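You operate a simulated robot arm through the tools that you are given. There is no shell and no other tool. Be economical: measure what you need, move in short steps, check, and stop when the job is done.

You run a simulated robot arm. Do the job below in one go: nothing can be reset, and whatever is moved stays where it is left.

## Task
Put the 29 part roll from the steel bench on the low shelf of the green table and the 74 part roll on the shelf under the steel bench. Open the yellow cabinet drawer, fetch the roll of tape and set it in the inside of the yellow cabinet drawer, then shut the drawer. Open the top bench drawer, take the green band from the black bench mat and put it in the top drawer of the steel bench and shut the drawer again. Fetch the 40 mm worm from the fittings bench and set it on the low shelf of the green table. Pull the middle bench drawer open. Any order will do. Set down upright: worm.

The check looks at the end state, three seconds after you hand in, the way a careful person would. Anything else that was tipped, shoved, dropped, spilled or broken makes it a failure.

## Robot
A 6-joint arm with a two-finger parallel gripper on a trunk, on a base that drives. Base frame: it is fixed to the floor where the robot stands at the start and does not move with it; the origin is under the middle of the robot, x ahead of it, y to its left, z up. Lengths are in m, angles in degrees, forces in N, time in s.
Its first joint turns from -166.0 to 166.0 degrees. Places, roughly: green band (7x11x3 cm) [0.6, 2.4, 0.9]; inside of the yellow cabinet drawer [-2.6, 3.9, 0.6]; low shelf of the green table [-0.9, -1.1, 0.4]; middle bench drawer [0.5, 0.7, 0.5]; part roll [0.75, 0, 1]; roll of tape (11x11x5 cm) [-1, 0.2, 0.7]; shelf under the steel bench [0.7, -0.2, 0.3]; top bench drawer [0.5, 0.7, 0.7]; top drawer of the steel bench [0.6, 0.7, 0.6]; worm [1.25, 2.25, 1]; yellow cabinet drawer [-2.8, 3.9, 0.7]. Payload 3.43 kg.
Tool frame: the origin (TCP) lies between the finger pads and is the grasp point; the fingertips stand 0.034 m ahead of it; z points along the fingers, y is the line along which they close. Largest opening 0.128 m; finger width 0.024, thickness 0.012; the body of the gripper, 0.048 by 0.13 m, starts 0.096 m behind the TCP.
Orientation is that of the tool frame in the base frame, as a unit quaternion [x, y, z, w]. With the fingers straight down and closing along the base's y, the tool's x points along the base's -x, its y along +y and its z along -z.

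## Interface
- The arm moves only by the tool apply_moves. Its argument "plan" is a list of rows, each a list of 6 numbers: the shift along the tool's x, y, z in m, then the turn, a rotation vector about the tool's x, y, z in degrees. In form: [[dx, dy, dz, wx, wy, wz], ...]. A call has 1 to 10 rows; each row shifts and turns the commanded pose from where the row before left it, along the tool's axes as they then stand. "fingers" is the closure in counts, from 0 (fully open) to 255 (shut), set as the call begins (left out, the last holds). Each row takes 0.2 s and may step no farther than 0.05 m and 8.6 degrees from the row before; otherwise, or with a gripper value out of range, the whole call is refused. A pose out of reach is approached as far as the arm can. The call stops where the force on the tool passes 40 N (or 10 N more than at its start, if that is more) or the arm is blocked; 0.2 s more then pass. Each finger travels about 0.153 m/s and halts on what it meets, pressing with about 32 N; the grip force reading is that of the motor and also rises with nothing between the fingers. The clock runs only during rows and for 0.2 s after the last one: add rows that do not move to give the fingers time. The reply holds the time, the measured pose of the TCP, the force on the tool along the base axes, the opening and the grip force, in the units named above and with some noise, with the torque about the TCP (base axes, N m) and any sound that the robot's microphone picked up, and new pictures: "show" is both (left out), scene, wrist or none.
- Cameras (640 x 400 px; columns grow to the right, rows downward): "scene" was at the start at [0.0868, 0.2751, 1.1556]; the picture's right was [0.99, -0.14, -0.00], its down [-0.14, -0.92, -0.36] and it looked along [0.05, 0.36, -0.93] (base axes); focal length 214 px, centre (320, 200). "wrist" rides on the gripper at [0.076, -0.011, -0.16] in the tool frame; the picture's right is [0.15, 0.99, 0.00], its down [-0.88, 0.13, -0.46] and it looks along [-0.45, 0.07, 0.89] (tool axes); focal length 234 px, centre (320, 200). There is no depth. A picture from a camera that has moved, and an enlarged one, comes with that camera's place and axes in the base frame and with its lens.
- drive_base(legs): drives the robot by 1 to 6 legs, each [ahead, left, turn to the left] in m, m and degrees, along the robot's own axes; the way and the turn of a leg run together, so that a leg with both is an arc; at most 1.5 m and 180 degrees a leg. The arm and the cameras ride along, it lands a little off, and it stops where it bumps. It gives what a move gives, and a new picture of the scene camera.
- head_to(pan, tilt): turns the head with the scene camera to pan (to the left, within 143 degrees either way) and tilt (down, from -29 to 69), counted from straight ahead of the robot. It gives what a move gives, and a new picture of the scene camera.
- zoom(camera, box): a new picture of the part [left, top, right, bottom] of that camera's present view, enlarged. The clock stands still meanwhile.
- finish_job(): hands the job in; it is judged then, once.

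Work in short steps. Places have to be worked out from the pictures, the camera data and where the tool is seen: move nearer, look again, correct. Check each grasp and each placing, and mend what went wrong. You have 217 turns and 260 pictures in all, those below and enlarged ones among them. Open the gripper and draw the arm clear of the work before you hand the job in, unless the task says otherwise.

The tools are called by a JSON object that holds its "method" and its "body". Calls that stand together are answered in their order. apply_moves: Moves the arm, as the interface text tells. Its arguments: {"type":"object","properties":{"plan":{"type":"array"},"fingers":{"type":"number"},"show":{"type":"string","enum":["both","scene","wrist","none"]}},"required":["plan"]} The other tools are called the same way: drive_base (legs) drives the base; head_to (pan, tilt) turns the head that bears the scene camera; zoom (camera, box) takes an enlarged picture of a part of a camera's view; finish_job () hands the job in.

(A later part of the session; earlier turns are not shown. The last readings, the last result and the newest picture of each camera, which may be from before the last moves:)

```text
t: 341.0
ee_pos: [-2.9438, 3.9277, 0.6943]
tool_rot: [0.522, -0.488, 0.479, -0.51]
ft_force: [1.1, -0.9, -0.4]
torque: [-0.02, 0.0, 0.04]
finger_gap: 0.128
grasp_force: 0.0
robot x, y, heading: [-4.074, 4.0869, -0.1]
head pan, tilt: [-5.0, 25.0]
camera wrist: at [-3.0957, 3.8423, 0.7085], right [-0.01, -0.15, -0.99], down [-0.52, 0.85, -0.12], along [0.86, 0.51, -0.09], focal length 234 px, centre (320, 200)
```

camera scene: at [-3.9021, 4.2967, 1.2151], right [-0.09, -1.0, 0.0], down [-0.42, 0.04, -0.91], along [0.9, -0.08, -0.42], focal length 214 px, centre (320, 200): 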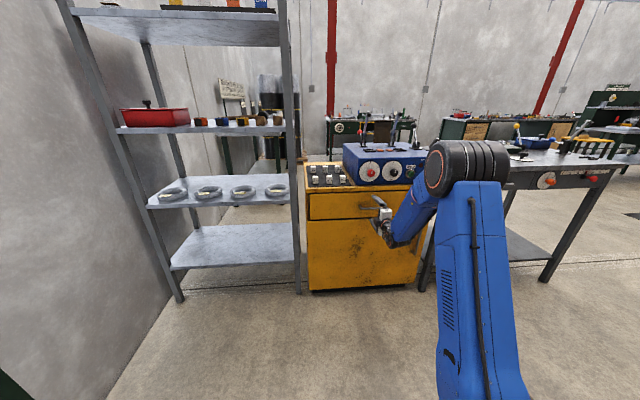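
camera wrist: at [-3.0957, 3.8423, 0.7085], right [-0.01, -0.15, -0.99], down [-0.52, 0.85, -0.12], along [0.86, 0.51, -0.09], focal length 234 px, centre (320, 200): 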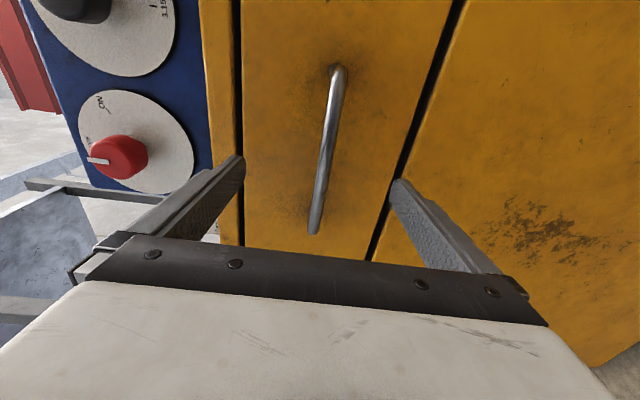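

Bar at x≈-2.87. Narrow the fingers a bit (to avoid the control box above), drive 0.06 ahead.

{"method": "apply_moves", "body": {"plan": [[0, 0, 0, 0, 0, 0], [0, 0, 0, 0, 0, 0]], "fingers": 110, "show": "none"}}

{"method": "drive_base", "body": {"legs": [[0.06, 0, 0]]}}

{"method": "apply_moves", "body": {"plan": [[0, 0, 0, 0, 0, 0]], "show": "wrist"}}

```text
t: 341.6
ee_pos: [-2.9422, 3.9297, 0.6955]
tool_rot: [0.522, -0.488, 0.479, -0.511]
ft_force: [-0.5, -0.2, 0.7]
torque: [-0.01, -0.01, 0.0]
finger_gap: 0.0729
grasp_force: 0.1
robot x, y, heading: [-4.0706, 4.0853, -0.3]
head pan, tilt: [-5.0, 25.0]
```

```text
t: 342.5
ee_pos: [-2.9124, 3.9282, 0.6927]
tool_rot: [0.523, -0.488, 0.478, -0.51]
ft_force: [-17.0, 1.7, 7.7]
torque: [-0.19, -1.01, -0.11]
finger_gap: 0.0765
grasp_force: 3.0
robot x, y, heading: [-4.0382, 4.0834, -0.1]
head pan, tilt: [-5.0, 25.0]
stopped in leg 1: the force on the tool passed its limit at 181 N (the readings are from after the stop); the commanded pose is now the measured one
camera scene: at [-3.8685, 4.2967, 1.2152], right [-0.09, -1.0, 0.0], down [-0.42, 0.04, -0.91], along [0.9, -0.08, -0.42], focal length 214 px, centre (320, 200)
```

scene: 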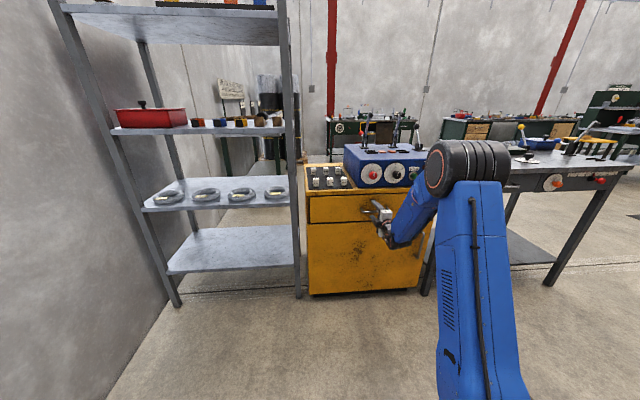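

```text
t: 342.9
ee_pos: [-2.9132, 3.9288, 0.692]
tool_rot: [0.523, -0.488, 0.477, -0.511]
ft_force: [-21.7, 1.3, 8.4]
torque: [-0.17, -1.29, -0.11]
finger_gap: 0.0771
grasp_force: 3.2
robot x, y, heading: [-4.0394, 4.0842, -0.0]
head pan, tilt: [-5.0, 25.0]
camera wrist: at [-3.0662, 3.8424, 0.7069], right [-0.01, -0.15, -0.99], down [-0.52, 0.85, -0.12], along [0.86, 0.51, -0.09], focal length 234 px, centre (320, 200)
```

wrist: 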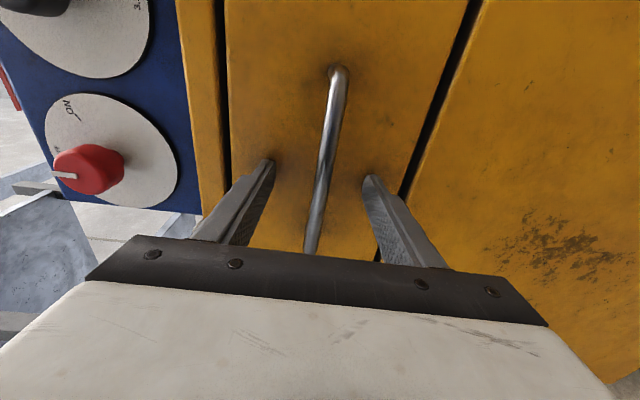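

Tips touch the face at x≈-2.878; the bar is between the fingers. Back off slightly and close.

{"method": "apply_moves", "body": {"plan": [[0, 0, -0.007, 0, 0, 0], [0, 0, 0, 0, 0, 0], [0, 0, 0, 0, 0, 0], [0, 0, 0, 0, 0, 0]], "fingers": 255, "show": "wrist"}}

```text
t: 343.9
ee_pos: [-2.9196, 3.9277, 0.6922]
tool_rot: [0.522, -0.488, 0.478, -0.511]
ft_force: [5.7, 2.1, 10.0]
torque: [0.34, 0.0, -0.25]
finger_gap: 0.0117
grasp_force: 44.9
robot x, y, heading: [-4.038, 4.087, -0.2]
head pan, tilt: [-5.0, 25.0]
camera wrist: at [-3.0725, 3.8412, 0.7073], right [-0.01, -0.15, -0.99], down [-0.52, 0.85, -0.12], along [0.86, 0.51, -0.09], focal length 234 px, centre (320, 200)
```

wrist: 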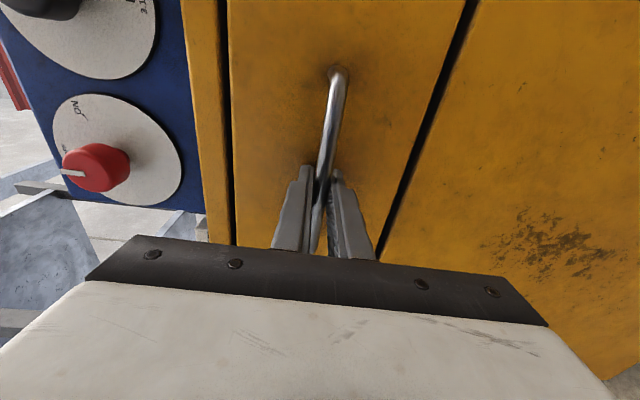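

Bar gripped. Pull by driving back.

{"method": "drive_base", "body": {"legs": [[-0.28, 0, 0]]}}

```text
t: 345.8
ee_pos: [-3.1747, 3.9278, 0.6922]
tool_rot: [0.523, -0.488, 0.478, -0.51]
ft_force: [-1.0, -1.5, 0.3]
torque: [0.22, 0.0, -0.18]
finger_gap: 0.0118
grasp_force: 45.5
robot x, y, heading: [-4.2945, 4.0846, -0.0]
head pan, tilt: [-5.0, 25.0]
stopped in leg 1: the force on the tool passed its limit at 41 N (the readings are from after the stop); the commanded pose is now the measured one
camera scene: at [-4.1236, 4.2967, 1.2151], right [-0.09, -1.0, 0.0], down [-0.42, 0.04, -0.91], along [0.9, -0.08, -0.42], focal length 214 px, centre (320, 200)
```

scene: 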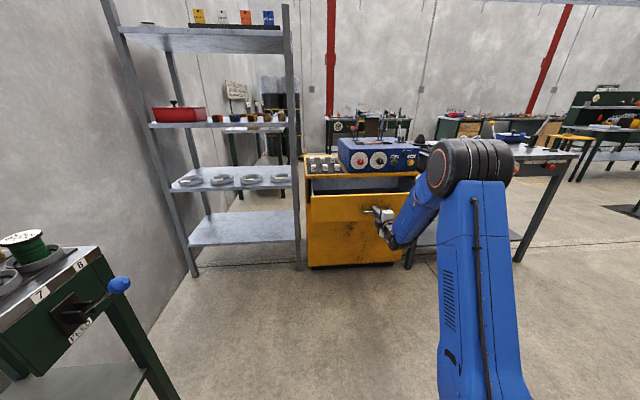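

Drawer open ~0.255 m. Release and back away.

{"method": "apply_moves", "body": {"plan": [[0, 0, 0, 0, 0, 0], [0, 0, 0, 0, 0, 0], [0, 0, -0.03, 0, 0, 0], [0, 0, -0.04, 0, 0, 0]], "fingers": 60, "show": "wrist"}}

{"method": "drive_base", "body": {"legs": [[-0.12, 0, 0], [0, -0.9, -45], [0, 0, -45]]}}

```text
t: 346.8
ee_pos: [-3.2461, 3.9244, 0.6948]
tool_rot: [0.522, -0.489, 0.477, -0.51]
ft_force: [-0.2, 0.2, -0.8]
torque: [0.03, -0.01, 0.01]
finger_gap: 0.0978
grasp_force: 0.1
robot x, y, heading: [-4.2927, 4.0874, 0.3]
head pan, tilt: [-5.0, 25.0]
camera wrist: at [-3.3988, 3.8379, 0.7095], right [-0.01, -0.15, -0.99], down [-0.52, 0.85, -0.12], along [0.86, 0.51, -0.09], focal length 234 px, centre (320, 200)
```

wrist: 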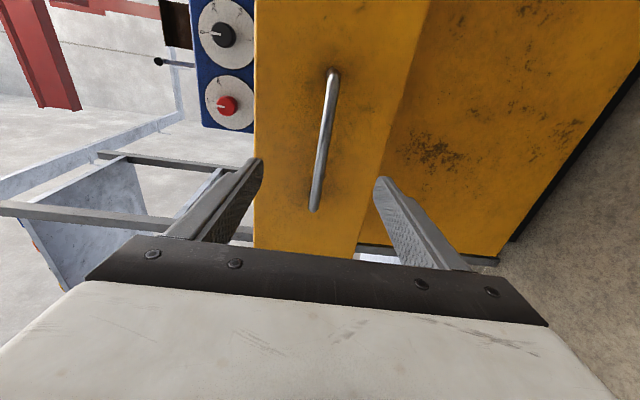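

```text
t: 354.4
ee_pos: [-4.913, 2.2285, 0.6943]
tool_rot: [-0.022, 0.714, -0.699, 0.022]
ft_force: [0.4, -0.1, 0.1]
torque: [0.01, -0.02, 0.03]
finger_gap: 0.0981
grasp_force: 0.1
robot x, y, heading: [-4.7477, 3.2795, -90.2]
head pan, tilt: [-5.0, 25.0]
cut short: leg 2
camera scene: at [-4.5384, 3.1045, 1.2151], right [-1.0, 0.09, 0.0], down [0.04, 0.42, -0.91], along [-0.08, -0.9, -0.42], focal length 214 px, centre (320, 200)
```

scene: 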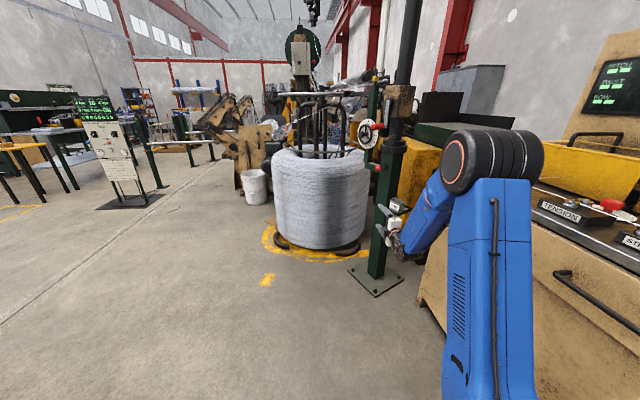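

The arc ended short near the console. I check the right side for contact.

{"method": "head_to", "body": {"pan": -75, "tilt": 45}}

```text
t: 355.8
ee_pos: [-4.9133, 2.2282, 0.6966]
tool_rot: [-0.023, 0.715, -0.699, 0.022]
ft_force: [0.1, -0.3, -0.2]
torque: [-0.03, 0.02, 0.02]
finger_gap: 0.0976
grasp_force: 0.0
robot x, y, heading: [-4.7536, 3.2769, -90.4]
head pan, tilt: [-75.0, 45.0]
camera scene: at [-4.6087, 3.1754, 1.1845], right [-0.26, 0.97, 0.0], down [0.68, 0.18, -0.71], along [-0.68, -0.18, -0.71], focal length 214 px, centre (320, 200)
```

scene: 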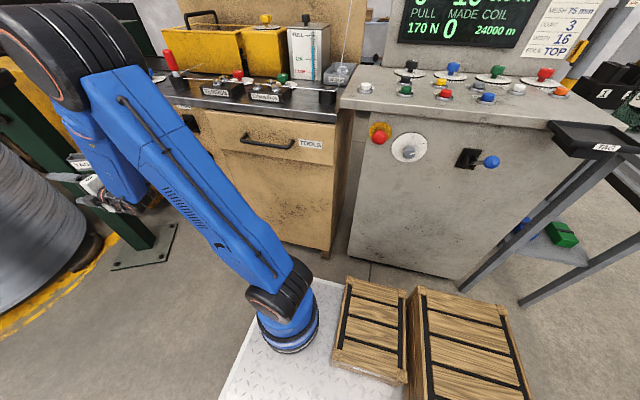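

Nothing looks disturbed. Move left (+x), away from the consoles.

{"method": "drive_base", "body": {"legs": [[0, 1.0, 0], [0.9, 0.3, 0]]}}

```text
t: 365.6
ee_pos: [-3.6294, 1.3273, 0.6959]
tool_rot: [-0.014, 0.715, -0.699, 0.013]
ft_force: [-0.2, -0.5, 0.2]
torque: [0.0, 0.03, 0.0]
finger_gap: 0.0978
grasp_force: 0.1
robot x, y, heading: [-3.441, 2.3741, -91.9]
head pan, tilt: [-75.0, 45.0]
camera scene: at [-3.3014, 2.2649, 1.1845], right [-0.23, 0.97, 0.0], down [0.69, 0.16, -0.71], along [-0.69, -0.16, -0.71], focal length 214 px, centre (320, 200)
```

scene: 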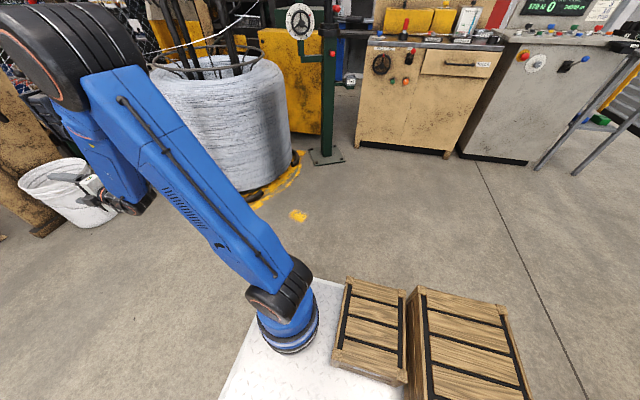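

Head to the stool: ahead 0.45, then left 2.5 m, staying between the grey table and the control stand.

{"method": "drive_base", "body": {"legs": [[0.45, 0, 1.9], [0, 1.3, 0], [0, 1.2, 0]]}}

{"method": "head_to", "body": {"pan": -10, "tilt": 30}}

```text
t: 379.9
ee_pos: [-1.1495, 0.8722, 0.6954]
tool_rot: [-0.022, 0.715, -0.699, 0.022]
ft_force: [-0.5, -0.3, 0.0]
torque: [-0.02, 0.0, 0.01]
finger_gap: 0.0978
grasp_force: 0.0
robot x, y, heading: [-0.9824, 1.9206, -90.2]
head pan, tilt: [-75.0, 45.0]
camera scene: at [-0.8451, 1.818, 1.1845], right [-0.26, 0.97, 0.0], down [0.68, 0.18, -0.71], along [-0.68, -0.18, -0.71], focal length 214 px, centre (320, 200)
```

scene: 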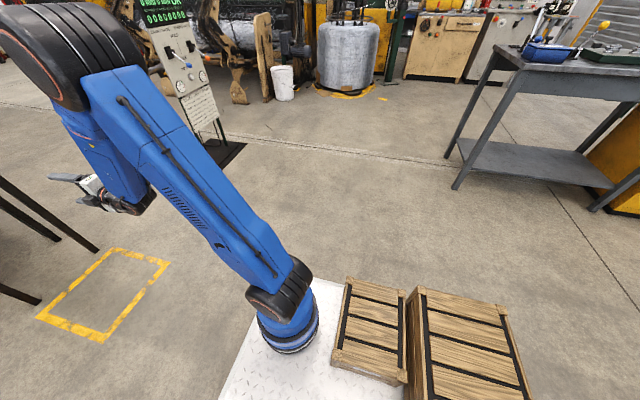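

```text
t: 381.3
ee_pos: [-1.1507, 0.8717, 0.6942]
tool_rot: [-0.024, 0.714, -0.699, 0.021]
ft_force: [-0.2, 0.7, -0.8]
torque: [0.0, 0.01, -0.01]
finger_gap: 0.098
grasp_force: 0.0
robot x, y, heading: [-0.9866, 1.9172, -90.3]
head pan, tilt: [-10.0, 30.0]
camera scene: at [-0.7825, 1.7497, 1.2071], right [-0.98, 0.18, 0.0], down [0.09, 0.49, -0.87], along [-0.15, -0.85, -0.5], focal length 214 px, centre (320, 200)
```

scene: 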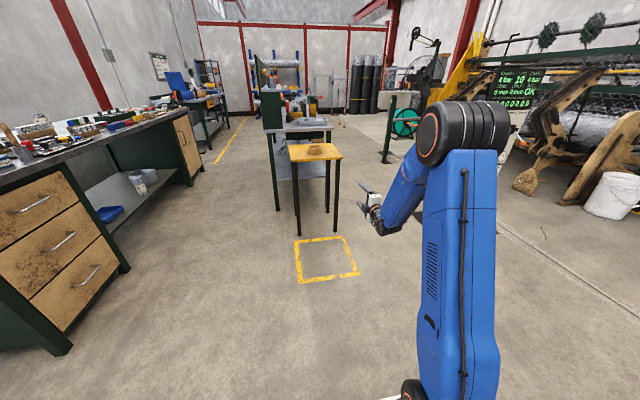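

Tape on the stool at about (-1.04,0.19). Raise, un-roll, and pitch the tool to vertical.

{"method": "apply_moves", "body": {"plan": [[0, -0.045, 0, 0, 0, -4], [0, -0.045, 0, 0, 0, 4], [0, -0.045, 0, 0, 0, 0], [0, -0.045, 0, 0, 0, 0], [0, -0.045, 0, 0, 0, 0], [0, 0, 0, 0, 0, -8.5], [0, 0, 0, 0, 0, -8.5], [0, 0, 0, 0, 0, -8.5], [0, 0, 0, 0, 0, -8.5], [0, 0, 0, 0, 0, -8.5]], "show": "none"}}

{"method": "apply_moves", "body": {"plan": [[0, 0, 0, 0, 0, -8.5], [0, 0, 0, 0, 0, -8.5], [0, 0, 0, 0, 0, -8.5], [0, 0, 0, 0, 0, -8.5], [0, 0, 0, 0, 0, -8.5], [0, 0, 0, 0, 0, -4], [0, 0, 0, 0, -8.5, 0], [0, 0, 0, 0, -8.5, 0], [0, 0, 0, 0, -8.5, 0], [0, 0, 0, 0, -8.5, 0]], "show": "none"}}

{"method": "apply_moves", "body": {"plan": [[0, 0, 0, 0, -8.5, 0], [0, 0, 0, 0, -8.5, 0], [0, 0, 0, 0, -8.5, 0], [0, 0, 0, 0, -8.5, 0], [0, 0, 0, 0, -8.5, 0]], "show": "wrist"}}

```text
t: 383.5
ee_pos: [-1.1468, 0.8668, 0.9205]
tool_rot: [-0.281, 0.658, -0.658, -0.234]
ft_force: [0.2, -0.3, -0.5]
torque: [-0.02, 0.0, 0.01]
finger_gap: 0.0979
grasp_force: 0.1
robot x, y, heading: [-0.9894, 1.9219, -90.1]
head pan, tilt: [-10.0, 30.0]
```

```text
t: 385.7
ee_pos: [-1.1281, 0.8585, 0.9352]
tool_rot: [-0.588, 0.644, -0.408, -0.272]
ft_force: [-2.7, 2.0, -3.4]
torque: [-0.34, -0.13, 0.2]
finger_gap: 0.0978
grasp_force: 0.0
robot x, y, heading: [-0.9873, 1.9229, -90.0]
head pan, tilt: [-10.0, 30.0]
```

```text
t: 386.9
ee_pos: [-1.1467, 0.867, 0.9216]
tool_rot: [0.724, -0.682, 0.082, 0.066]
ft_force: [-0.8, -0.1, 0.5]
torque: [0.01, 0.01, 0.02]
finger_gap: 0.098
grasp_force: 0.0
robot x, y, heading: [-0.984, 1.9179, -90.0]
head pan, tilt: [-10.0, 30.0]
camera wrist: at [-1.1352, 0.8272, 1.0929], right [-0.98, -0.2, 0.02], down [-0.19, 0.95, 0.26], along [-0.07, 0.25, -0.97], focal length 234 px, centre (320, 200)
```

wrist: 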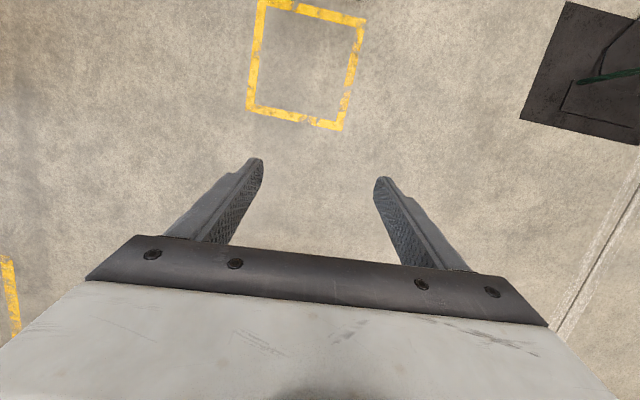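

Finish vertical and drive so the tool is over the tape.

{"method": "apply_moves", "body": {"plan": [[0, 0, 0, 0, -6, 0], [0, 0, 0, 0, -6, 0]], "fingers": 0, "show": "none"}}

{"method": "drive_base", "body": {"legs": [[0.62, 0.11, 0]]}}

{"method": "apply_moves", "body": {"plan": [[0, 0, 0, 0, 0, 0]], "show": "wrist"}}

```text
t: 387.5
ee_pos: [-1.1455, 0.8669, 0.9221]
tool_rot: [0.728, -0.685, 0.006, -0.005]
ft_force: [-0.1, 1.2, 0.5]
torque: [-0.05, 0.0, 0.01]
finger_gap: 0.128
grasp_force: 0.0
robot x, y, heading: [-0.9841, 1.9204, -90.1]
head pan, tilt: [-10.0, 30.0]
```

```text
t: 391.0
ee_pos: [-1.0464, 0.2572, 0.9201]
tool_rot: [0.726, -0.688, 0.007, -0.004]
ft_force: [-0.6, 0.2, -0.1]
torque: [0.0, -0.02, 0.01]
finger_gap: 0.128
grasp_force: 0.1
robot x, y, heading: [-0.876, 1.3096, -90.5]
head pan, tilt: [-10.0, 30.0]
camera scene: at [-0.6765, 1.1376, 1.2071], right [-0.98, 0.18, 0.0], down [0.09, 0.49, -0.87], along [-0.16, -0.85, -0.5], focal length 214 px, centre (320, 200)
```

scene: 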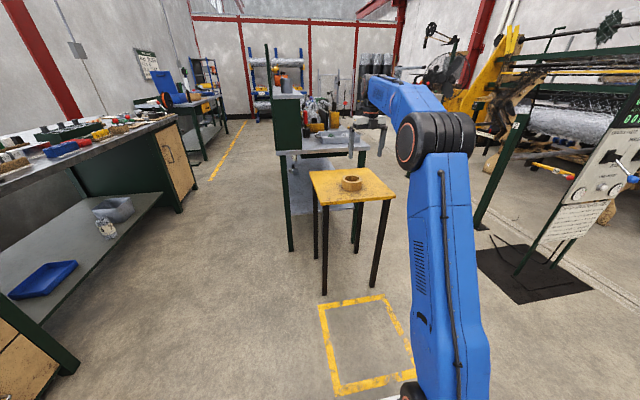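

```text
t: 391.4
ee_pos: [-1.0473, 0.257, 0.9202]
tool_rot: [0.726, -0.687, 0.007, -0.005]
ft_force: [-1.0, -0.6, 0.0]
torque: [-0.02, 0.01, -0.04]
finger_gap: 0.1282
grasp_force: 0.1
robot x, y, heading: [-0.8754, 1.3106, -90.9]
head pan, tilt: [-10.0, 30.0]
camera wrist: at [-1.0337, 0.1821, 1.0805], right [-0.98, -0.2, -0.02], down [-0.19, 0.87, 0.45], along [-0.08, 0.44, -0.89], focal length 234 px, centre (320, 200)
```

wrist: 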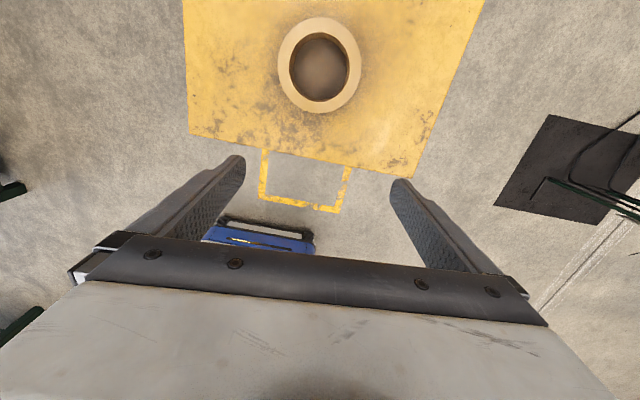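

Tape centre ≈ (-1.023,0.162), top z≈0.73. I'll grip its wall (one finger in the hole). Move over the right-hand wall and lower part way.

{"method": "apply_moves", "body": {"plan": [[0.047, 0.0135, 0, 0, 0, 0], [0.047, 0.0135, 0, 0, 0, 0], [0, 0, 0.04, 0, 0, 0], [0, 0, 0.04, 0, 0, 0]], "fingers": 110, "show": "wrist"}}

```text
t: 392.4
ee_pos: [-1.0687, 0.1626, 0.8403]
tool_rot: [0.726, -0.687, 0.007, -0.005]
ft_force: [0.6, 0.0, -0.8]
torque: [0.01, -0.01, 0.01]
finger_gap: 0.0728
grasp_force: 0.1
robot x, y, heading: [-0.8764, 1.3098, -90.4]
head pan, tilt: [-10.0, 30.0]
camera wrist: at [-1.0539, 0.0869, 0.9993], right [-0.98, -0.2, -0.02], down [-0.19, 0.87, 0.45], along [-0.08, 0.44, -0.89], focal length 234 px, centre (320, 200)
```

wrist: 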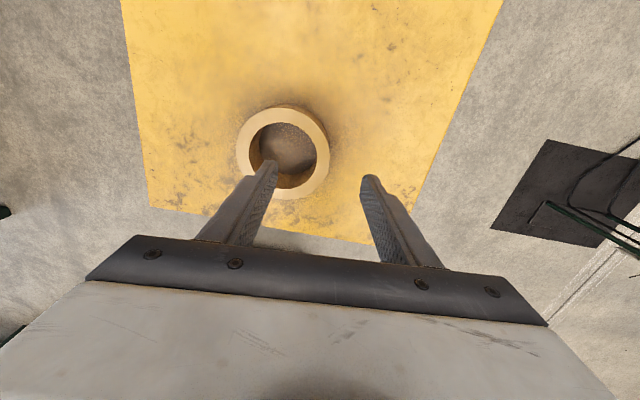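

Fingers straddle the right wall. Lower.

{"method": "apply_moves", "body": {"plan": [[-0.006, 0, 0.03, 0, 0, 0], [0, 0, 0.03, 0, 0, 0], [0, 0, 0.025, 0, 0, 0]], "show": "wrist"}}

```text
t: 393.2
ee_pos: [-1.068, 0.167, 0.7543]
tool_rot: [0.726, -0.688, 0.007, -0.005]
ft_force: [0.3, 0.3, 0.9]
torque: [0.03, -0.02, 0.01]
finger_gap: 0.0727
grasp_force: 0.1
robot x, y, heading: [-0.8808, 1.3105, -90.7]
head pan, tilt: [-10.0, 30.0]
camera wrist: at [-1.0534, 0.0922, 0.9144], right [-0.98, -0.2, -0.02], down [-0.19, 0.87, 0.45], along [-0.08, 0.44, -0.89], focal length 234 px, centre (320, 200)
```

wrist: 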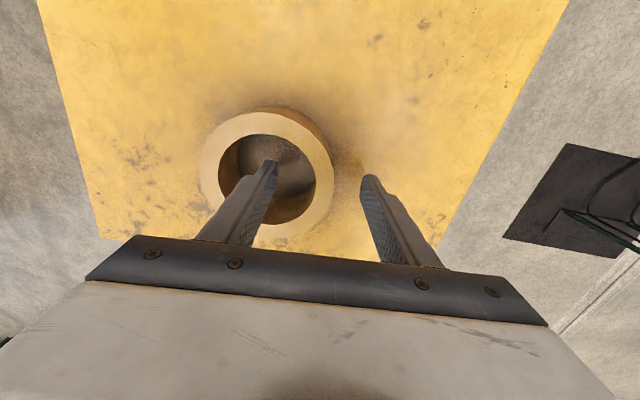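

{"method": "apply_moves", "body": {"plan": [[0, 0, 0.013, 0, 0, 0], [0, 0, 0.01, 0, 0, 0]], "show": "none"}}

{"method": "apply_moves", "body": {"plan": [[0, 0, 0, 0, 0, 0], [0, 0, 0, 0, 0, 0], [0, 0, 0, 0, 0, 0]], "fingers": 255, "show": "wrist"}}

```text
t: 393.8
ee_pos: [-1.0665, 0.1681, 0.7361]
tool_rot: [0.726, -0.688, 0.008, -0.004]
ft_force: [0.1, -2.4, 16.8]
torque: [0.05, 0.76, 0.09]
finger_gap: 0.073
grasp_force: 0.9
robot x, y, heading: [-0.8783, 1.308, -90.7]
head pan, tilt: [-10.0, 30.0]
```

```text
t: 394.6
ee_pos: [-1.0677, 0.1677, 0.7338]
tool_rot: [0.725, -0.688, 0.007, -0.004]
ft_force: [-20.2, 1.1, 26.2]
torque: [0.29, 1.12, 0.17]
finger_gap: 0.0166
grasp_force: 32.0
robot x, y, heading: [-0.8774, 1.3108, -90.6]
head pan, tilt: [-10.0, 30.0]
camera wrist: at [-1.0534, 0.0931, 0.8942], right [-0.98, -0.2, -0.02], down [-0.19, 0.87, 0.45], along [-0.08, 0.44, -0.89], focal length 234 px, centre (320, 200)
```

wrist: 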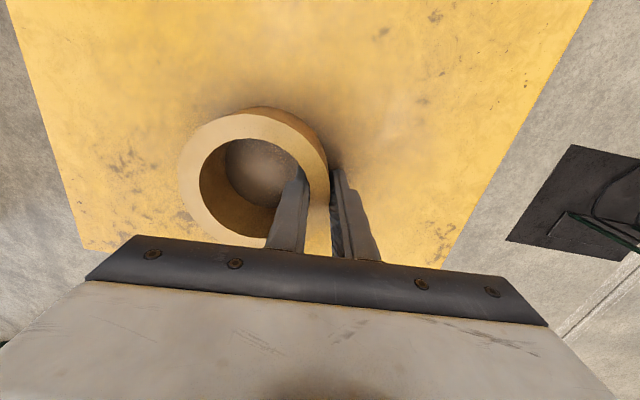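

Wall gripped. Lift.

{"method": "apply_moves", "body": {"plan": [[0, 0, -0.02, 0, 0, 0], [0, 0, -0.045, 0, 0, 0], [0, 0, -0.045, 0, 0, 0], [0, 0, -0.045, 0, 0, 0], [0, 0, -0.045, 0, 0, 0]], "show": "wrist"}}

```text
t: 395.8
ee_pos: [-1.069, 0.1681, 0.9313]
tool_rot: [0.726, -0.687, 0.007, -0.005]
ft_force: [0.2, -0.8, -0.2]
torque: [-0.04, 0.07, 0.02]
finger_gap: 0.0168
grasp_force: 31.7
robot x, y, heading: [-0.8747, 1.3091, -90.6]
head pan, tilt: [-10.0, 30.0]
camera wrist: at [-1.0552, 0.0929, 1.0918], right [-0.98, -0.2, -0.02], down [-0.19, 0.87, 0.45], along [-0.08, 0.45, -0.89], focal length 234 px, centre (320, 200)
```

wrist: 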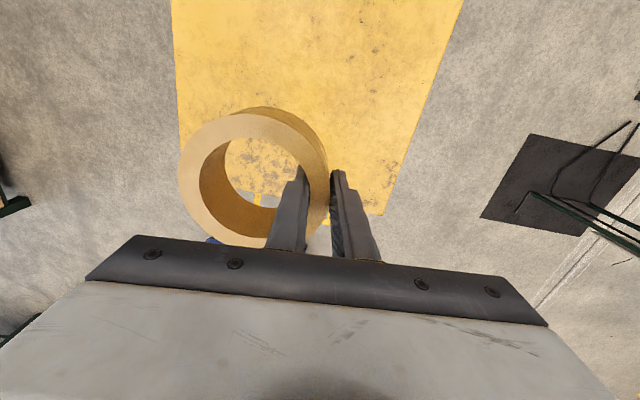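

Tape held level. Drive back to the cabinet along the earlier route.

{"method": "drive_base", "body": {"legs": [[-0.6, 0, 0], [0, 0, -90], [0, 0, -89.4], [-0.85, 0, 0], [0, 1.2, 0], [0, 1.15, 0]]}}

```text
t: 422.1
ee_pos: [-3.0201, 2.2761, 0.9315]
tool_rot: [0.7, 0.715, -0.004, -0.007]
ft_force: [-0.1, 0.7, -1.3]
torque: [-0.02, -0.07, -0.01]
finger_gap: 0.0172
grasp_force: 32.2
robot x, y, heading: [-3.2491, 1.1448, 87.4]
head pan, tilt: [-10.0, 30.0]
camera scene: at [-3.4483, 1.3197, 1.2071], right [0.98, -0.22, 0.0], down [-0.11, -0.49, -0.87], along [0.19, 0.85, -0.5], focal length 214 px, centre (320, 200)
```

scene: 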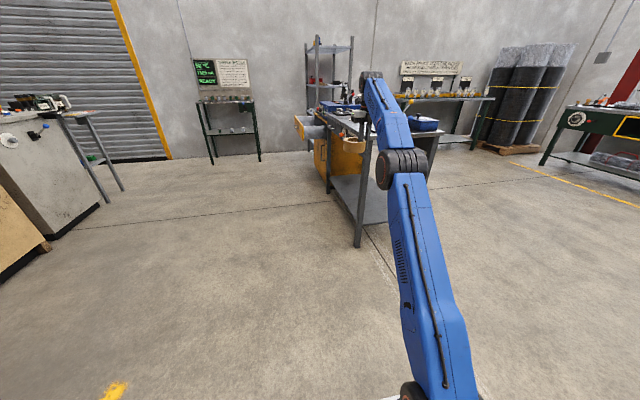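

Turn at y≈3.3 (clear of the table at y≈4.8), then strafe to the drawer.

{"method": "drive_base", "body": {"legs": [[1.0, 0.6, 0], [1.0, 0.5, 0], [0.15, 0, 0], [0, 0, -87]]}}

{"method": "head_to", "body": {"pan": 15, "tilt": 30}}

```text
t: 438.0
ee_pos: [-3.1199, 3.1497, 0.9326]
tool_rot: [0.999, 0.034, 0.002, -0.008]
ft_force: [-0.3, 0.4, -1.1]
torque: [-0.05, -0.01, 0.0]
finger_gap: 0.0173
grasp_force: 32.4
robot x, y, heading: [-4.2628, 3.3246, -0.0]
head pan, tilt: [-10.0, 30.0]
camera scene: at [-4.0969, 3.5289, 1.2071], right [-0.17, -0.99, 0.0], down [-0.49, 0.09, -0.87], along [0.85, -0.15, -0.5], focal length 214 px, centre (320, 200)
```

scene: 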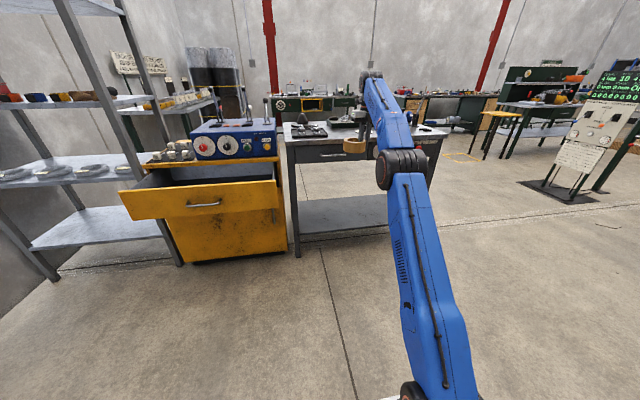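

```text
t: 438.9
ee_pos: [-3.1206, 3.1504, 0.9299]
tool_rot: [0.999, 0.034, 0.002, -0.009]
ft_force: [0.2, 0.2, -1.1]
torque: [-0.11, 0.0, 0.02]
finger_gap: 0.0174
grasp_force: 32.2
robot x, y, heading: [-4.2667, 3.3236, 0.4]
head pan, tilt: [15.0, 30.0]
camera scene: at [-4.0988, 3.5679, 1.2071], right [0.26, -0.97, 0.0], down [-0.48, -0.13, -0.87], along [0.84, 0.23, -0.5], focal length 214 px, centre (320, 200)
```

scene: 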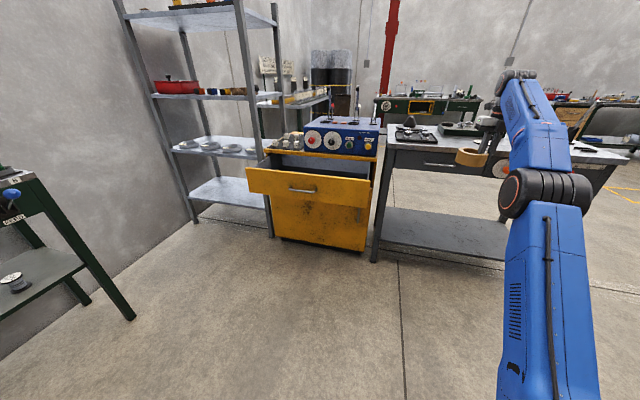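

Strafe left 0.73 and ahead 0.1 so the tape hangs over the drawer.

{"method": "drive_base", "body": {"legs": [[0, 0.73, 0], [0.09, 0, 0]]}}

{"method": "apply_moves", "body": {"plan": [[0, 0, 0.03, 0, 0, 0]], "show": "wrist"}}

```text
t: 443.6
ee_pos: [-3.0323, 3.8872, 0.9312]
tool_rot: [0.999, 0.036, 0.001, -0.009]
ft_force: [-0.7, 0.7, -2.1]
torque: [-0.03, 0.0, 0.0]
finger_gap: 0.0173
grasp_force: 31.8
robot x, y, heading: [-4.1768, 4.0565, 0.4]
head pan, tilt: [15.0, 30.0]
camera scene: at [-4.0128, 4.302, 1.2071], right [0.27, -0.96, 0.0], down [-0.48, -0.13, -0.87], along [0.83, 0.23, -0.5], focal length 214 px, centre (320, 200)
```

scene: 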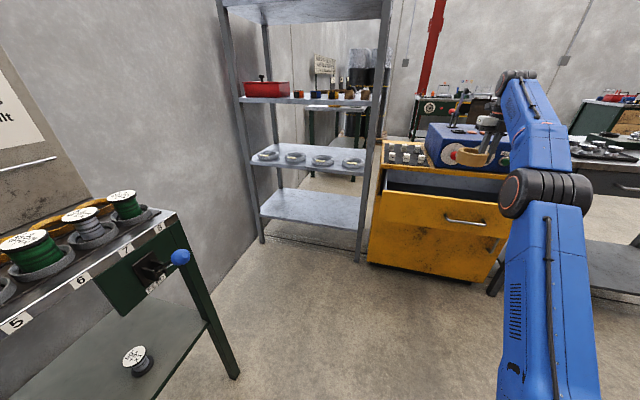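

```text
t: 444.0
ee_pos: [-3.0314, 3.8875, 0.9018]
tool_rot: [0.999, 0.036, 0.001, -0.01]
ft_force: [-0.8, -0.6, -1.5]
torque: [-0.07, 0.0, 0.01]
finger_gap: 0.0174
grasp_force: 32.5
robot x, y, heading: [-4.178, 4.0571, 0.2]
head pan, tilt: [15.0, 30.0]
camera wrist: at [-2.958, 3.9013, 1.0614], right [0.22, -0.98, -0.02], down [-0.87, -0.2, 0.45], along [-0.44, -0.08, -0.89], focal length 234 px, centre (320, 200)
```

wrist: 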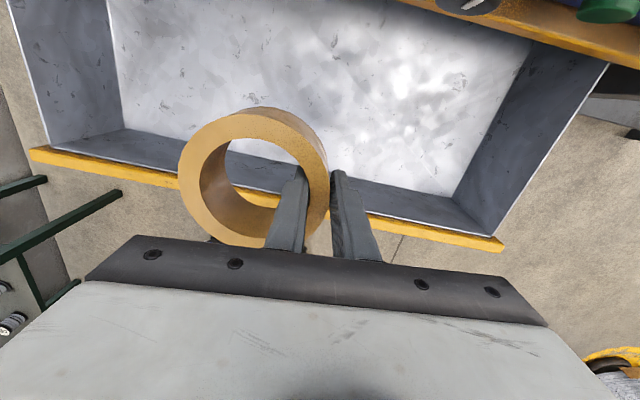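

Drawer is empty and deep enough. Shift 2 cm inward and lower.

{"method": "apply_moves", "body": {"plan": [[0.02, 0, 0.03, 0, 0, 0], [0, 0, 0.045, 0, 0, 0], [0, 0, 0.045, 0, 0, 0], [0, 0, 0.045, 0, 0, 0]], "show": "wrist"}}

```text
t: 445.0
ee_pos: [-3.0102, 3.8914, 0.7355]
tool_rot: [0.999, 0.037, 0.001, -0.008]
ft_force: [-0.2, 0.0, -0.6]
torque: [-0.1, -0.06, 0.0]
finger_gap: 0.0177
grasp_force: 32.2
robot x, y, heading: [-4.1787, 4.0553, 0.3]
head pan, tilt: [15.0, 30.0]
camera wrist: at [-2.9365, 3.9054, 0.8957], right [0.22, -0.98, -0.02], down [-0.87, -0.2, 0.45], along [-0.44, -0.08, -0.89], focal length 234 px, centre (320, 200)
```

wrist: 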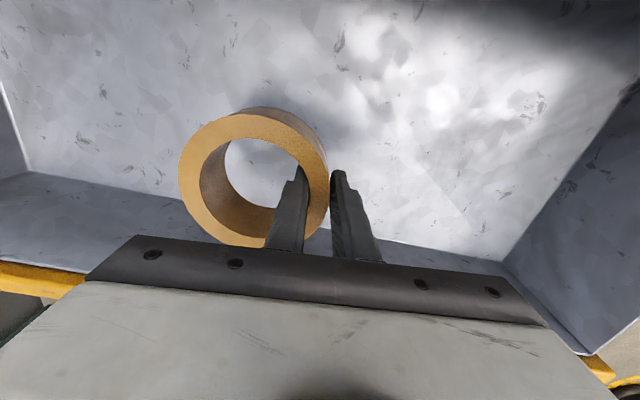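

{"method": "apply_moves", "body": {"plan": [[0, 0, 0.03, 0, 0, 0], [0, 0, 0.02, 0, 0, 0]], "show": "none"}}

{"method": "apply_moves", "body": {"plan": [[0, 0, 0.01, 0, 0, 0]], "show": "wrist"}}

```text
t: 445.6
ee_pos: [-3.0122, 3.8917, 0.6878]
tool_rot: [0.999, 0.036, 0.002, -0.009]
ft_force: [-0.5, 0.2, -0.5]
torque: [-0.07, -0.02, 0.0]
finger_gap: 0.0173
grasp_force: 32.1
robot x, y, heading: [-4.1774, 4.0565, 0.4]
head pan, tilt: [15.0, 30.0]
```

```text
t: 446.0
ee_pos: [-3.0117, 3.8934, 0.677]
tool_rot: [0.999, 0.035, 0.001, -0.007]
ft_force: [0.5, 0.0, -2.0]
torque: [-0.08, 0.0, 0.0]
finger_gap: 0.0176
grasp_force: 32.2
robot x, y, heading: [-4.176, 4.0559, 0.5]
head pan, tilt: [15.0, 30.0]
camera wrist: at [-2.9373, 3.9072, 0.8368], right [0.22, -0.98, -0.02], down [-0.87, -0.2, 0.45], along [-0.44, -0.08, -0.89], focal length 234 px, centre (320, 200)
```

wrist: 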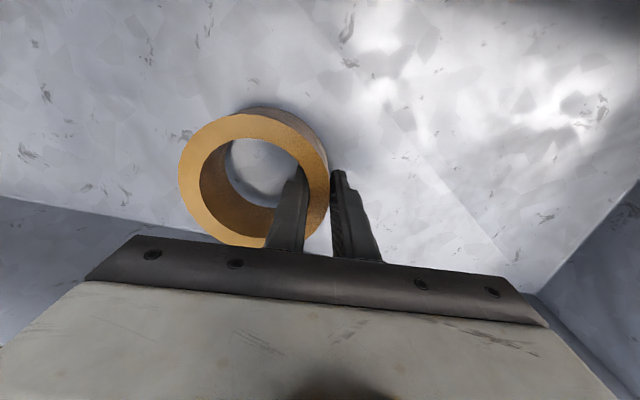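

{"method": "apply_moves", "body": {"plan": [[0, 0, 0.01, 0, 0, 0]], "show": "none"}}

{"method": "apply_moves", "body": {"plan": [[0, 0, 0.008, 0, 0, 0]], "show": "none"}}

{"method": "apply_moves", "body": {"plan": [[0, 0, 0.006, 0, 0, 0]], "show": "none"}}

```text
t: 446.4
ee_pos: [-3.0126, 3.8952, 0.6676]
tool_rot: [0.999, 0.036, 0.002, -0.009]
ft_force: [0.5, -0.5, -0.8]
torque: [-0.08, -0.03, -0.01]
finger_gap: 0.0176
grasp_force: 31.5
robot x, y, heading: [-4.1786, 4.0592, 0.4]
head pan, tilt: [15.0, 30.0]
```

```text
t: 446.8
ee_pos: [-3.0131, 3.8935, 0.6591]
tool_rot: [0.999, 0.036, 0.001, -0.008]
ft_force: [0.2, -0.2, 3.5]
torque: [-0.17, 0.05, -0.04]
finger_gap: 0.0176
grasp_force: 32.4
robot x, y, heading: [-4.1802, 4.0577, 0.5]
head pan, tilt: [15.0, 30.0]
```

```text
t: 447.4
ee_pos: [-3.0102, 3.8946, 0.6585]
tool_rot: [0.999, 0.036, 0.006, -0.009]
ft_force: [1.3, -0.1, 10.2]
torque: [-0.19, 0.15, 0.05]
finger_gap: 0.0172
grasp_force: 31.8
robot x, y, heading: [-4.1783, 4.0596, 0.4]
head pan, tilt: [15.0, 30.0]
stopped in row 1: the force on the tool passed its limit at 42 N (the readings are from after the stop); the commanded pose is now the measured one
```

On the drawer floor. Open a little and lift out.

{"method": "apply_moves", "body": {"plan": [[0, 0, -0.003, 0, 0, 0], [0, 0, 0, 0, 0, 0]], "fingers": 175, "show": "none"}}

{"method": "apply_moves", "body": {"plan": [[0, 0, -0.02, 0, 0, 0], [0, 0, -0.045, 0, 0, 0], [0, 0, -0.045, 0, 0, 0], [0, 0, -0.045, 0, 0, 0], [-0.01, 0, -0.045, 0, 0, 0]], "show": "wrist"}}

```text
t: 448.0
ee_pos: [-3.0104, 3.8933, 0.6592]
tool_rot: [0.999, 0.035, 0.004, -0.009]
ft_force: [0.8, 0.3, 0.2]
torque: [-0.02, -0.04, -0.03]
finger_gap: 0.04
grasp_force: 0.1
robot x, y, heading: [-4.1757, 4.0594, 0.5]
head pan, tilt: [15.0, 30.0]
```

```text
t: 449.2
ee_pos: [-3.0215, 3.8882, 0.8601]
tool_rot: [0.999, 0.036, 0.003, -0.008]
ft_force: [0.8, 0.3, 0.0]
torque: [0.03, 0.06, 0.02]
finger_gap: 0.0401
grasp_force: 0.0
robot x, y, heading: [-4.1756, 4.0591, 0.5]
head pan, tilt: [15.0, 30.0]
camera wrist: at [-2.9474, 3.9032, 1.0204], right [0.22, -0.98, -0.01], down [-0.87, -0.2, 0.45], along [-0.44, -0.08, -0.89], focal length 234 px, centre (320, 200)
```

wrist: 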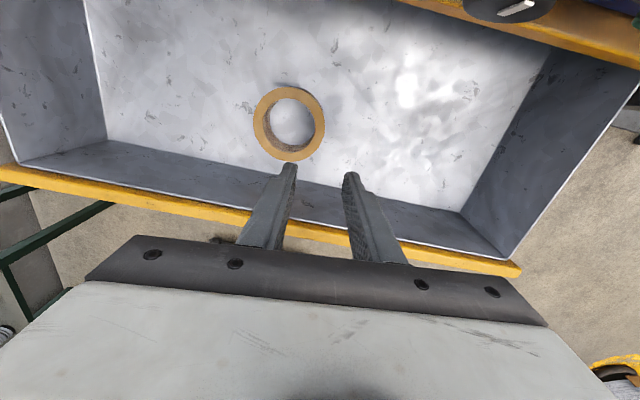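

Tape is in. Back off, level the tool with closed fingers to push the drawer shut.

{"method": "drive_base", "body": {"legs": [[-0.4, 0, 0]]}}

{"method": "apply_moves", "body": {"plan": [[0, 0, 0, 0, 8.5, 0], [0, 0, 0, 0, 8.5, 0], [0, 0, 0, 0, 8.5, 0], [0, 0, 0, 0, 8.5, 0], [0, 0, 0, 0, 8.5, 0], [0, 0, 0, 0, 8.5, 0], [0, 0, 0, 0, 8.5, 0], [0, 0, 0, 0, 8.5, 0], [0, 0, 0, 0, 8.5, 0], [0, 0, 0, 0, 8.5, 0]], "fingers": 255, "show": "none"}}

{"method": "apply_moves", "body": {"plan": [[-0.03, 0, 0.01, 0, 0, 0], [-0.03, 0, 0.01, 0, 0, 0], [-0.03, 0, 0.01, 0, 0, 0], [-0.03, 0, 0.01, 0, 0, 0]], "show": "both"}}

```text
t: 451.7
ee_pos: [-3.4214, 3.8842, 0.8615]
tool_rot: [0.999, 0.035, 0.004, -0.008]
ft_force: [-0.7, -0.2, -0.3]
torque: [-0.01, 0.0, 0.03]
finger_gap: 0.04
grasp_force: 0.1
robot x, y, heading: [-4.5766, 4.0551, 0.3]
head pan, tilt: [15.0, 30.0]
camera scene: at [-4.4118, 4.2992, 1.2071], right [0.26, -0.96, 0.0], down [-0.48, -0.13, -0.87], along [0.84, 0.23, -0.5], focal length 214 px, centre (320, 200)
```

scene: 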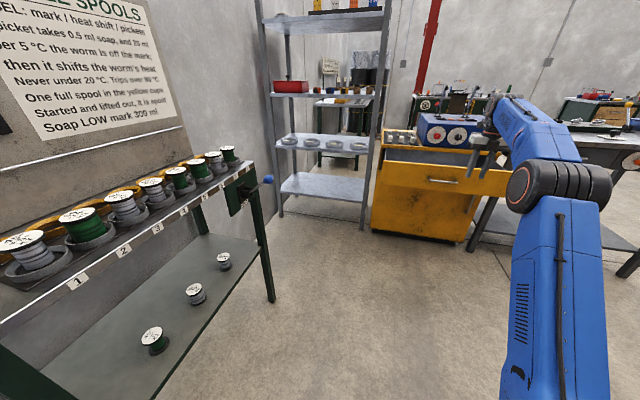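

```text
t: 453.9
ee_pos: [-3.4232, 3.8904, 0.8579]
tool_rot: [0.737, 0.049, 0.673, -0.025]
ft_force: [0.0, -6.0, 2.6]
torque: [0.11, 0.3, 0.47]
finger_gap: 0.0001
grasp_force: 31.7
robot x, y, heading: [-4.5781, 4.0512, 0.1]
head pan, tilt: [15.0, 30.0]
```

```text
t: 454.9
ee_pos: [-3.3936, 3.8871, 0.7398]
tool_rot: [0.733, 0.02, 0.679, -0.029]
ft_force: [-0.6, 0.0, 0.3]
torque: [0.0, 0.01, 0.0]
finger_gap: 0.0001
grasp_force: 32.2
robot x, y, heading: [-4.5763, 4.054, 0.2]
head pan, tilt: [15.0, 30.0]
camera scene: at [-4.412, 4.2992, 1.2071], right [0.26, -0.96, 0.0], down [-0.48, -0.13, -0.87], along [0.84, 0.23, -0.5], focal length 214 px, centre (320, 200)
camera wrist: at [-3.5461, 3.886, 0.8272], right [0.08, -0.99, 0.13], down [-0.51, -0.15, -0.84], along [0.85, 0.0, -0.52], focal length 234 px, centre (320, 200)
```

scene: 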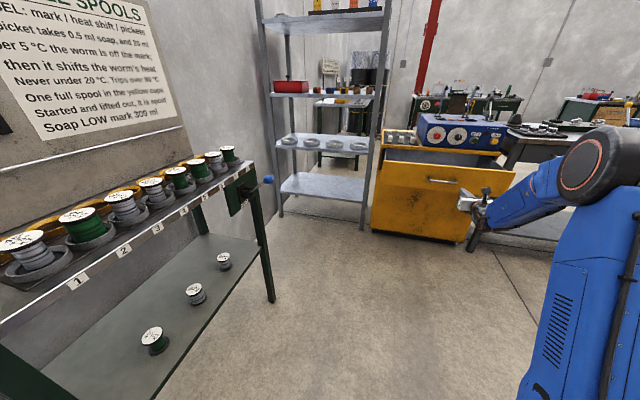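
wrist: 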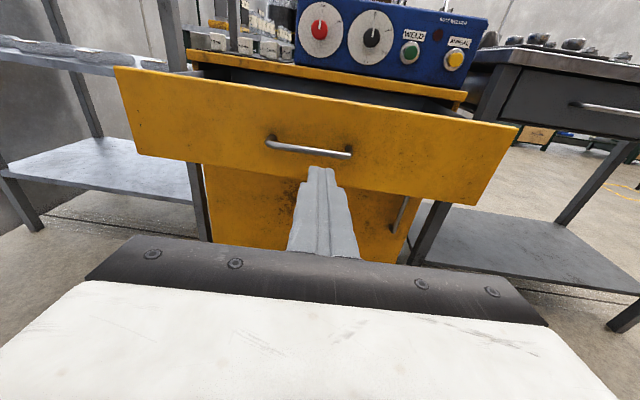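

Tip height is between handle and top edge. Drive forward to push it shut.

{"method": "drive_base", "body": {"legs": [[0.2, 0.04, 0], [0.25, 0, 0]]}}

{"method": "drive_base", "body": {"legs": [[0.045, 0, 0]]}}

{"method": "apply_moves", "body": {"plan": [[0, 0, 0, 0, 0, 0]], "show": "wrist"}}

```text
t: 457.9
ee_pos: [-2.9444, 3.9353, 0.7387]
tool_rot: [0.733, 0.024, 0.679, -0.032]
ft_force: [-0.2, 0.6, -0.8]
torque: [-0.01, 0.0, 0.02]
finger_gap: 0.0
grasp_force: 32.8
robot x, y, heading: [-4.1292, 4.0973, 0.9]
head pan, tilt: [15.0, 30.0]
camera scene: at [-3.9641, 4.3432, 1.2071], right [0.27, -0.96, 0.0], down [-0.48, -0.13, -0.87], along [0.83, 0.23, -0.5], focal length 214 px, centre (320, 200)
```

scene: 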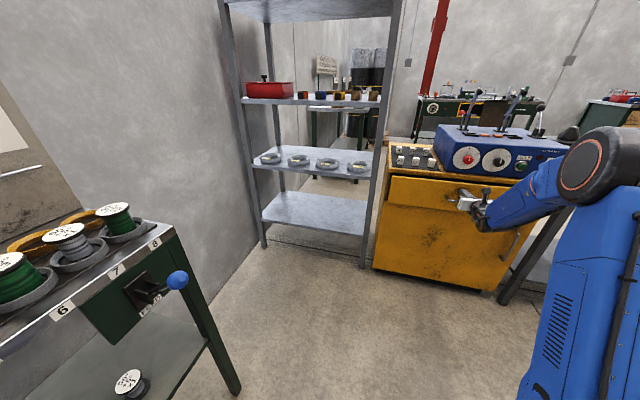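

```text
t: 458.9
ee_pos: [-2.9122, 3.9363, 0.7384]
tool_rot: [0.734, 0.022, 0.678, -0.031]
ft_force: [-16.8, 0.4, 5.2]
torque: [-0.03, -0.32, -0.1]
finger_gap: 0.0
grasp_force: 31.8
robot x, y, heading: [-4.0961, 4.0999, 0.6]
head pan, tilt: [15.0, 30.0]
stopped in leg 1: the force on the tool passed its limit at 223 N (the readings are from after the stop); the commanded pose is now the measured one
camera scene: at [-3.9304, 4.3435, 1.2072], right [0.27, -0.96, 0.0], down [-0.48, -0.13, -0.87], along [0.83, 0.23, -0.5], focal length 214 px, centre (320, 200)
```

scene: 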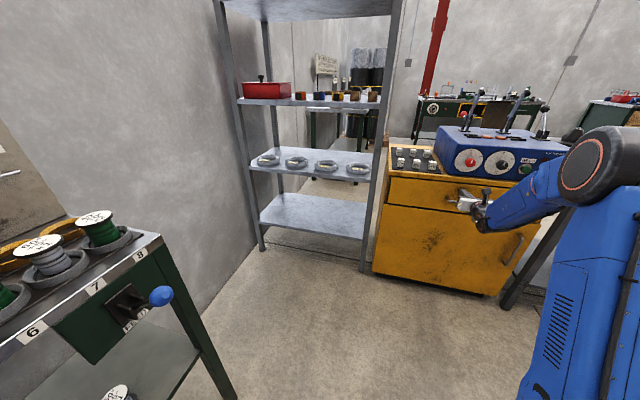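

```text
t: 459.3
ee_pos: [-2.9132, 3.9347, 0.7387]
tool_rot: [0.734, 0.022, 0.678, -0.031]
ft_force: [-21.8, 0.4, 6.9]
torque: [-0.03, -0.41, -0.15]
finger_gap: 0.0
grasp_force: 32.3
robot x, y, heading: [-4.0968, 4.1015, 0.5]
head pan, tilt: [15.0, 30.0]
camera wrist: at [-3.0653, 3.9338, 0.8267], right [0.09, -0.99, 0.13], down [-0.51, -0.16, -0.84], along [0.85, 0.0, -0.52], focal length 234 px, centre (320, 200)
```

wrist: 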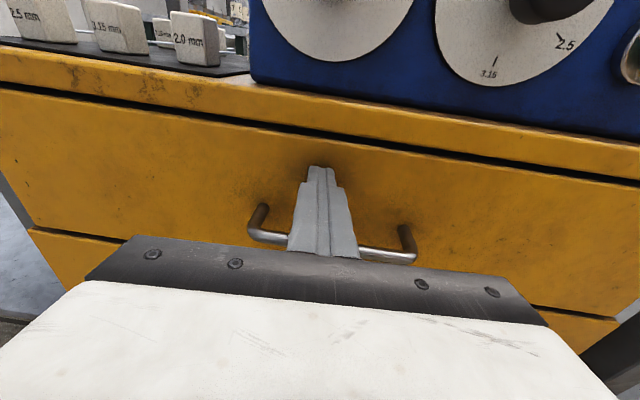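

Cabinet drawer is shut. Last job: the middle bench drawer. Drive back out and across.

{"method": "drive_base", "body": {"legs": [[-0.22, 0, 0], [0, -1.0, 0], [0, -1.0, 0]]}}

{"method": "drive_base", "body": {"legs": [[1.5, 0, 0], [1.4, 0, 0]]}}

```text
t: 470.5
ee_pos: [-3.1185, 1.9271, 0.737]
tool_rot: [0.735, 0.02, 0.677, -0.029]
ft_force: [-0.7, -1.0, -0.1]
torque: [-0.01, -0.01, -0.01]
finger_gap: 0.0
grasp_force: 31.5
robot x, y, heading: [-4.3021, 2.095, 0.0]
head pan, tilt: [15.0, 30.0]
camera scene: at [-4.1349, 2.3408, 1.2071], right [0.26, -0.97, 0.0], down [-0.48, -0.13, -0.87], along [0.84, 0.23, -0.5], focal length 214 px, centre (320, 200)
```

scene: 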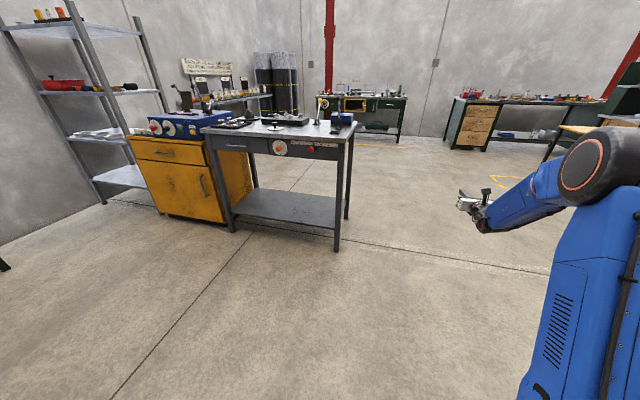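

```text
t: 484.4
ee_pos: [-0.2545, 1.9097, 0.7368]
tool_rot: [0.735, 0.013, 0.678, -0.023]
ft_force: [-0.4, 0.5, 0.7]
torque: [-0.01, -0.01, -0.02]
finger_gap: 0.0
grasp_force: 31.7
robot x, y, heading: [-1.4303, 2.1033, -1.2]
head pan, tilt: [15.0, 30.0]
camera scene: at [-1.2622, 2.3431, 1.2071], right [0.24, -0.97, 0.0], down [-0.49, -0.12, -0.87], along [0.84, 0.21, -0.5], focal length 214 px, centre (320, 200)
```

scene: 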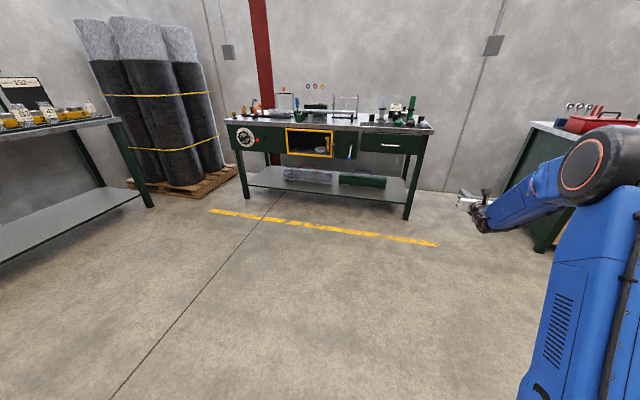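

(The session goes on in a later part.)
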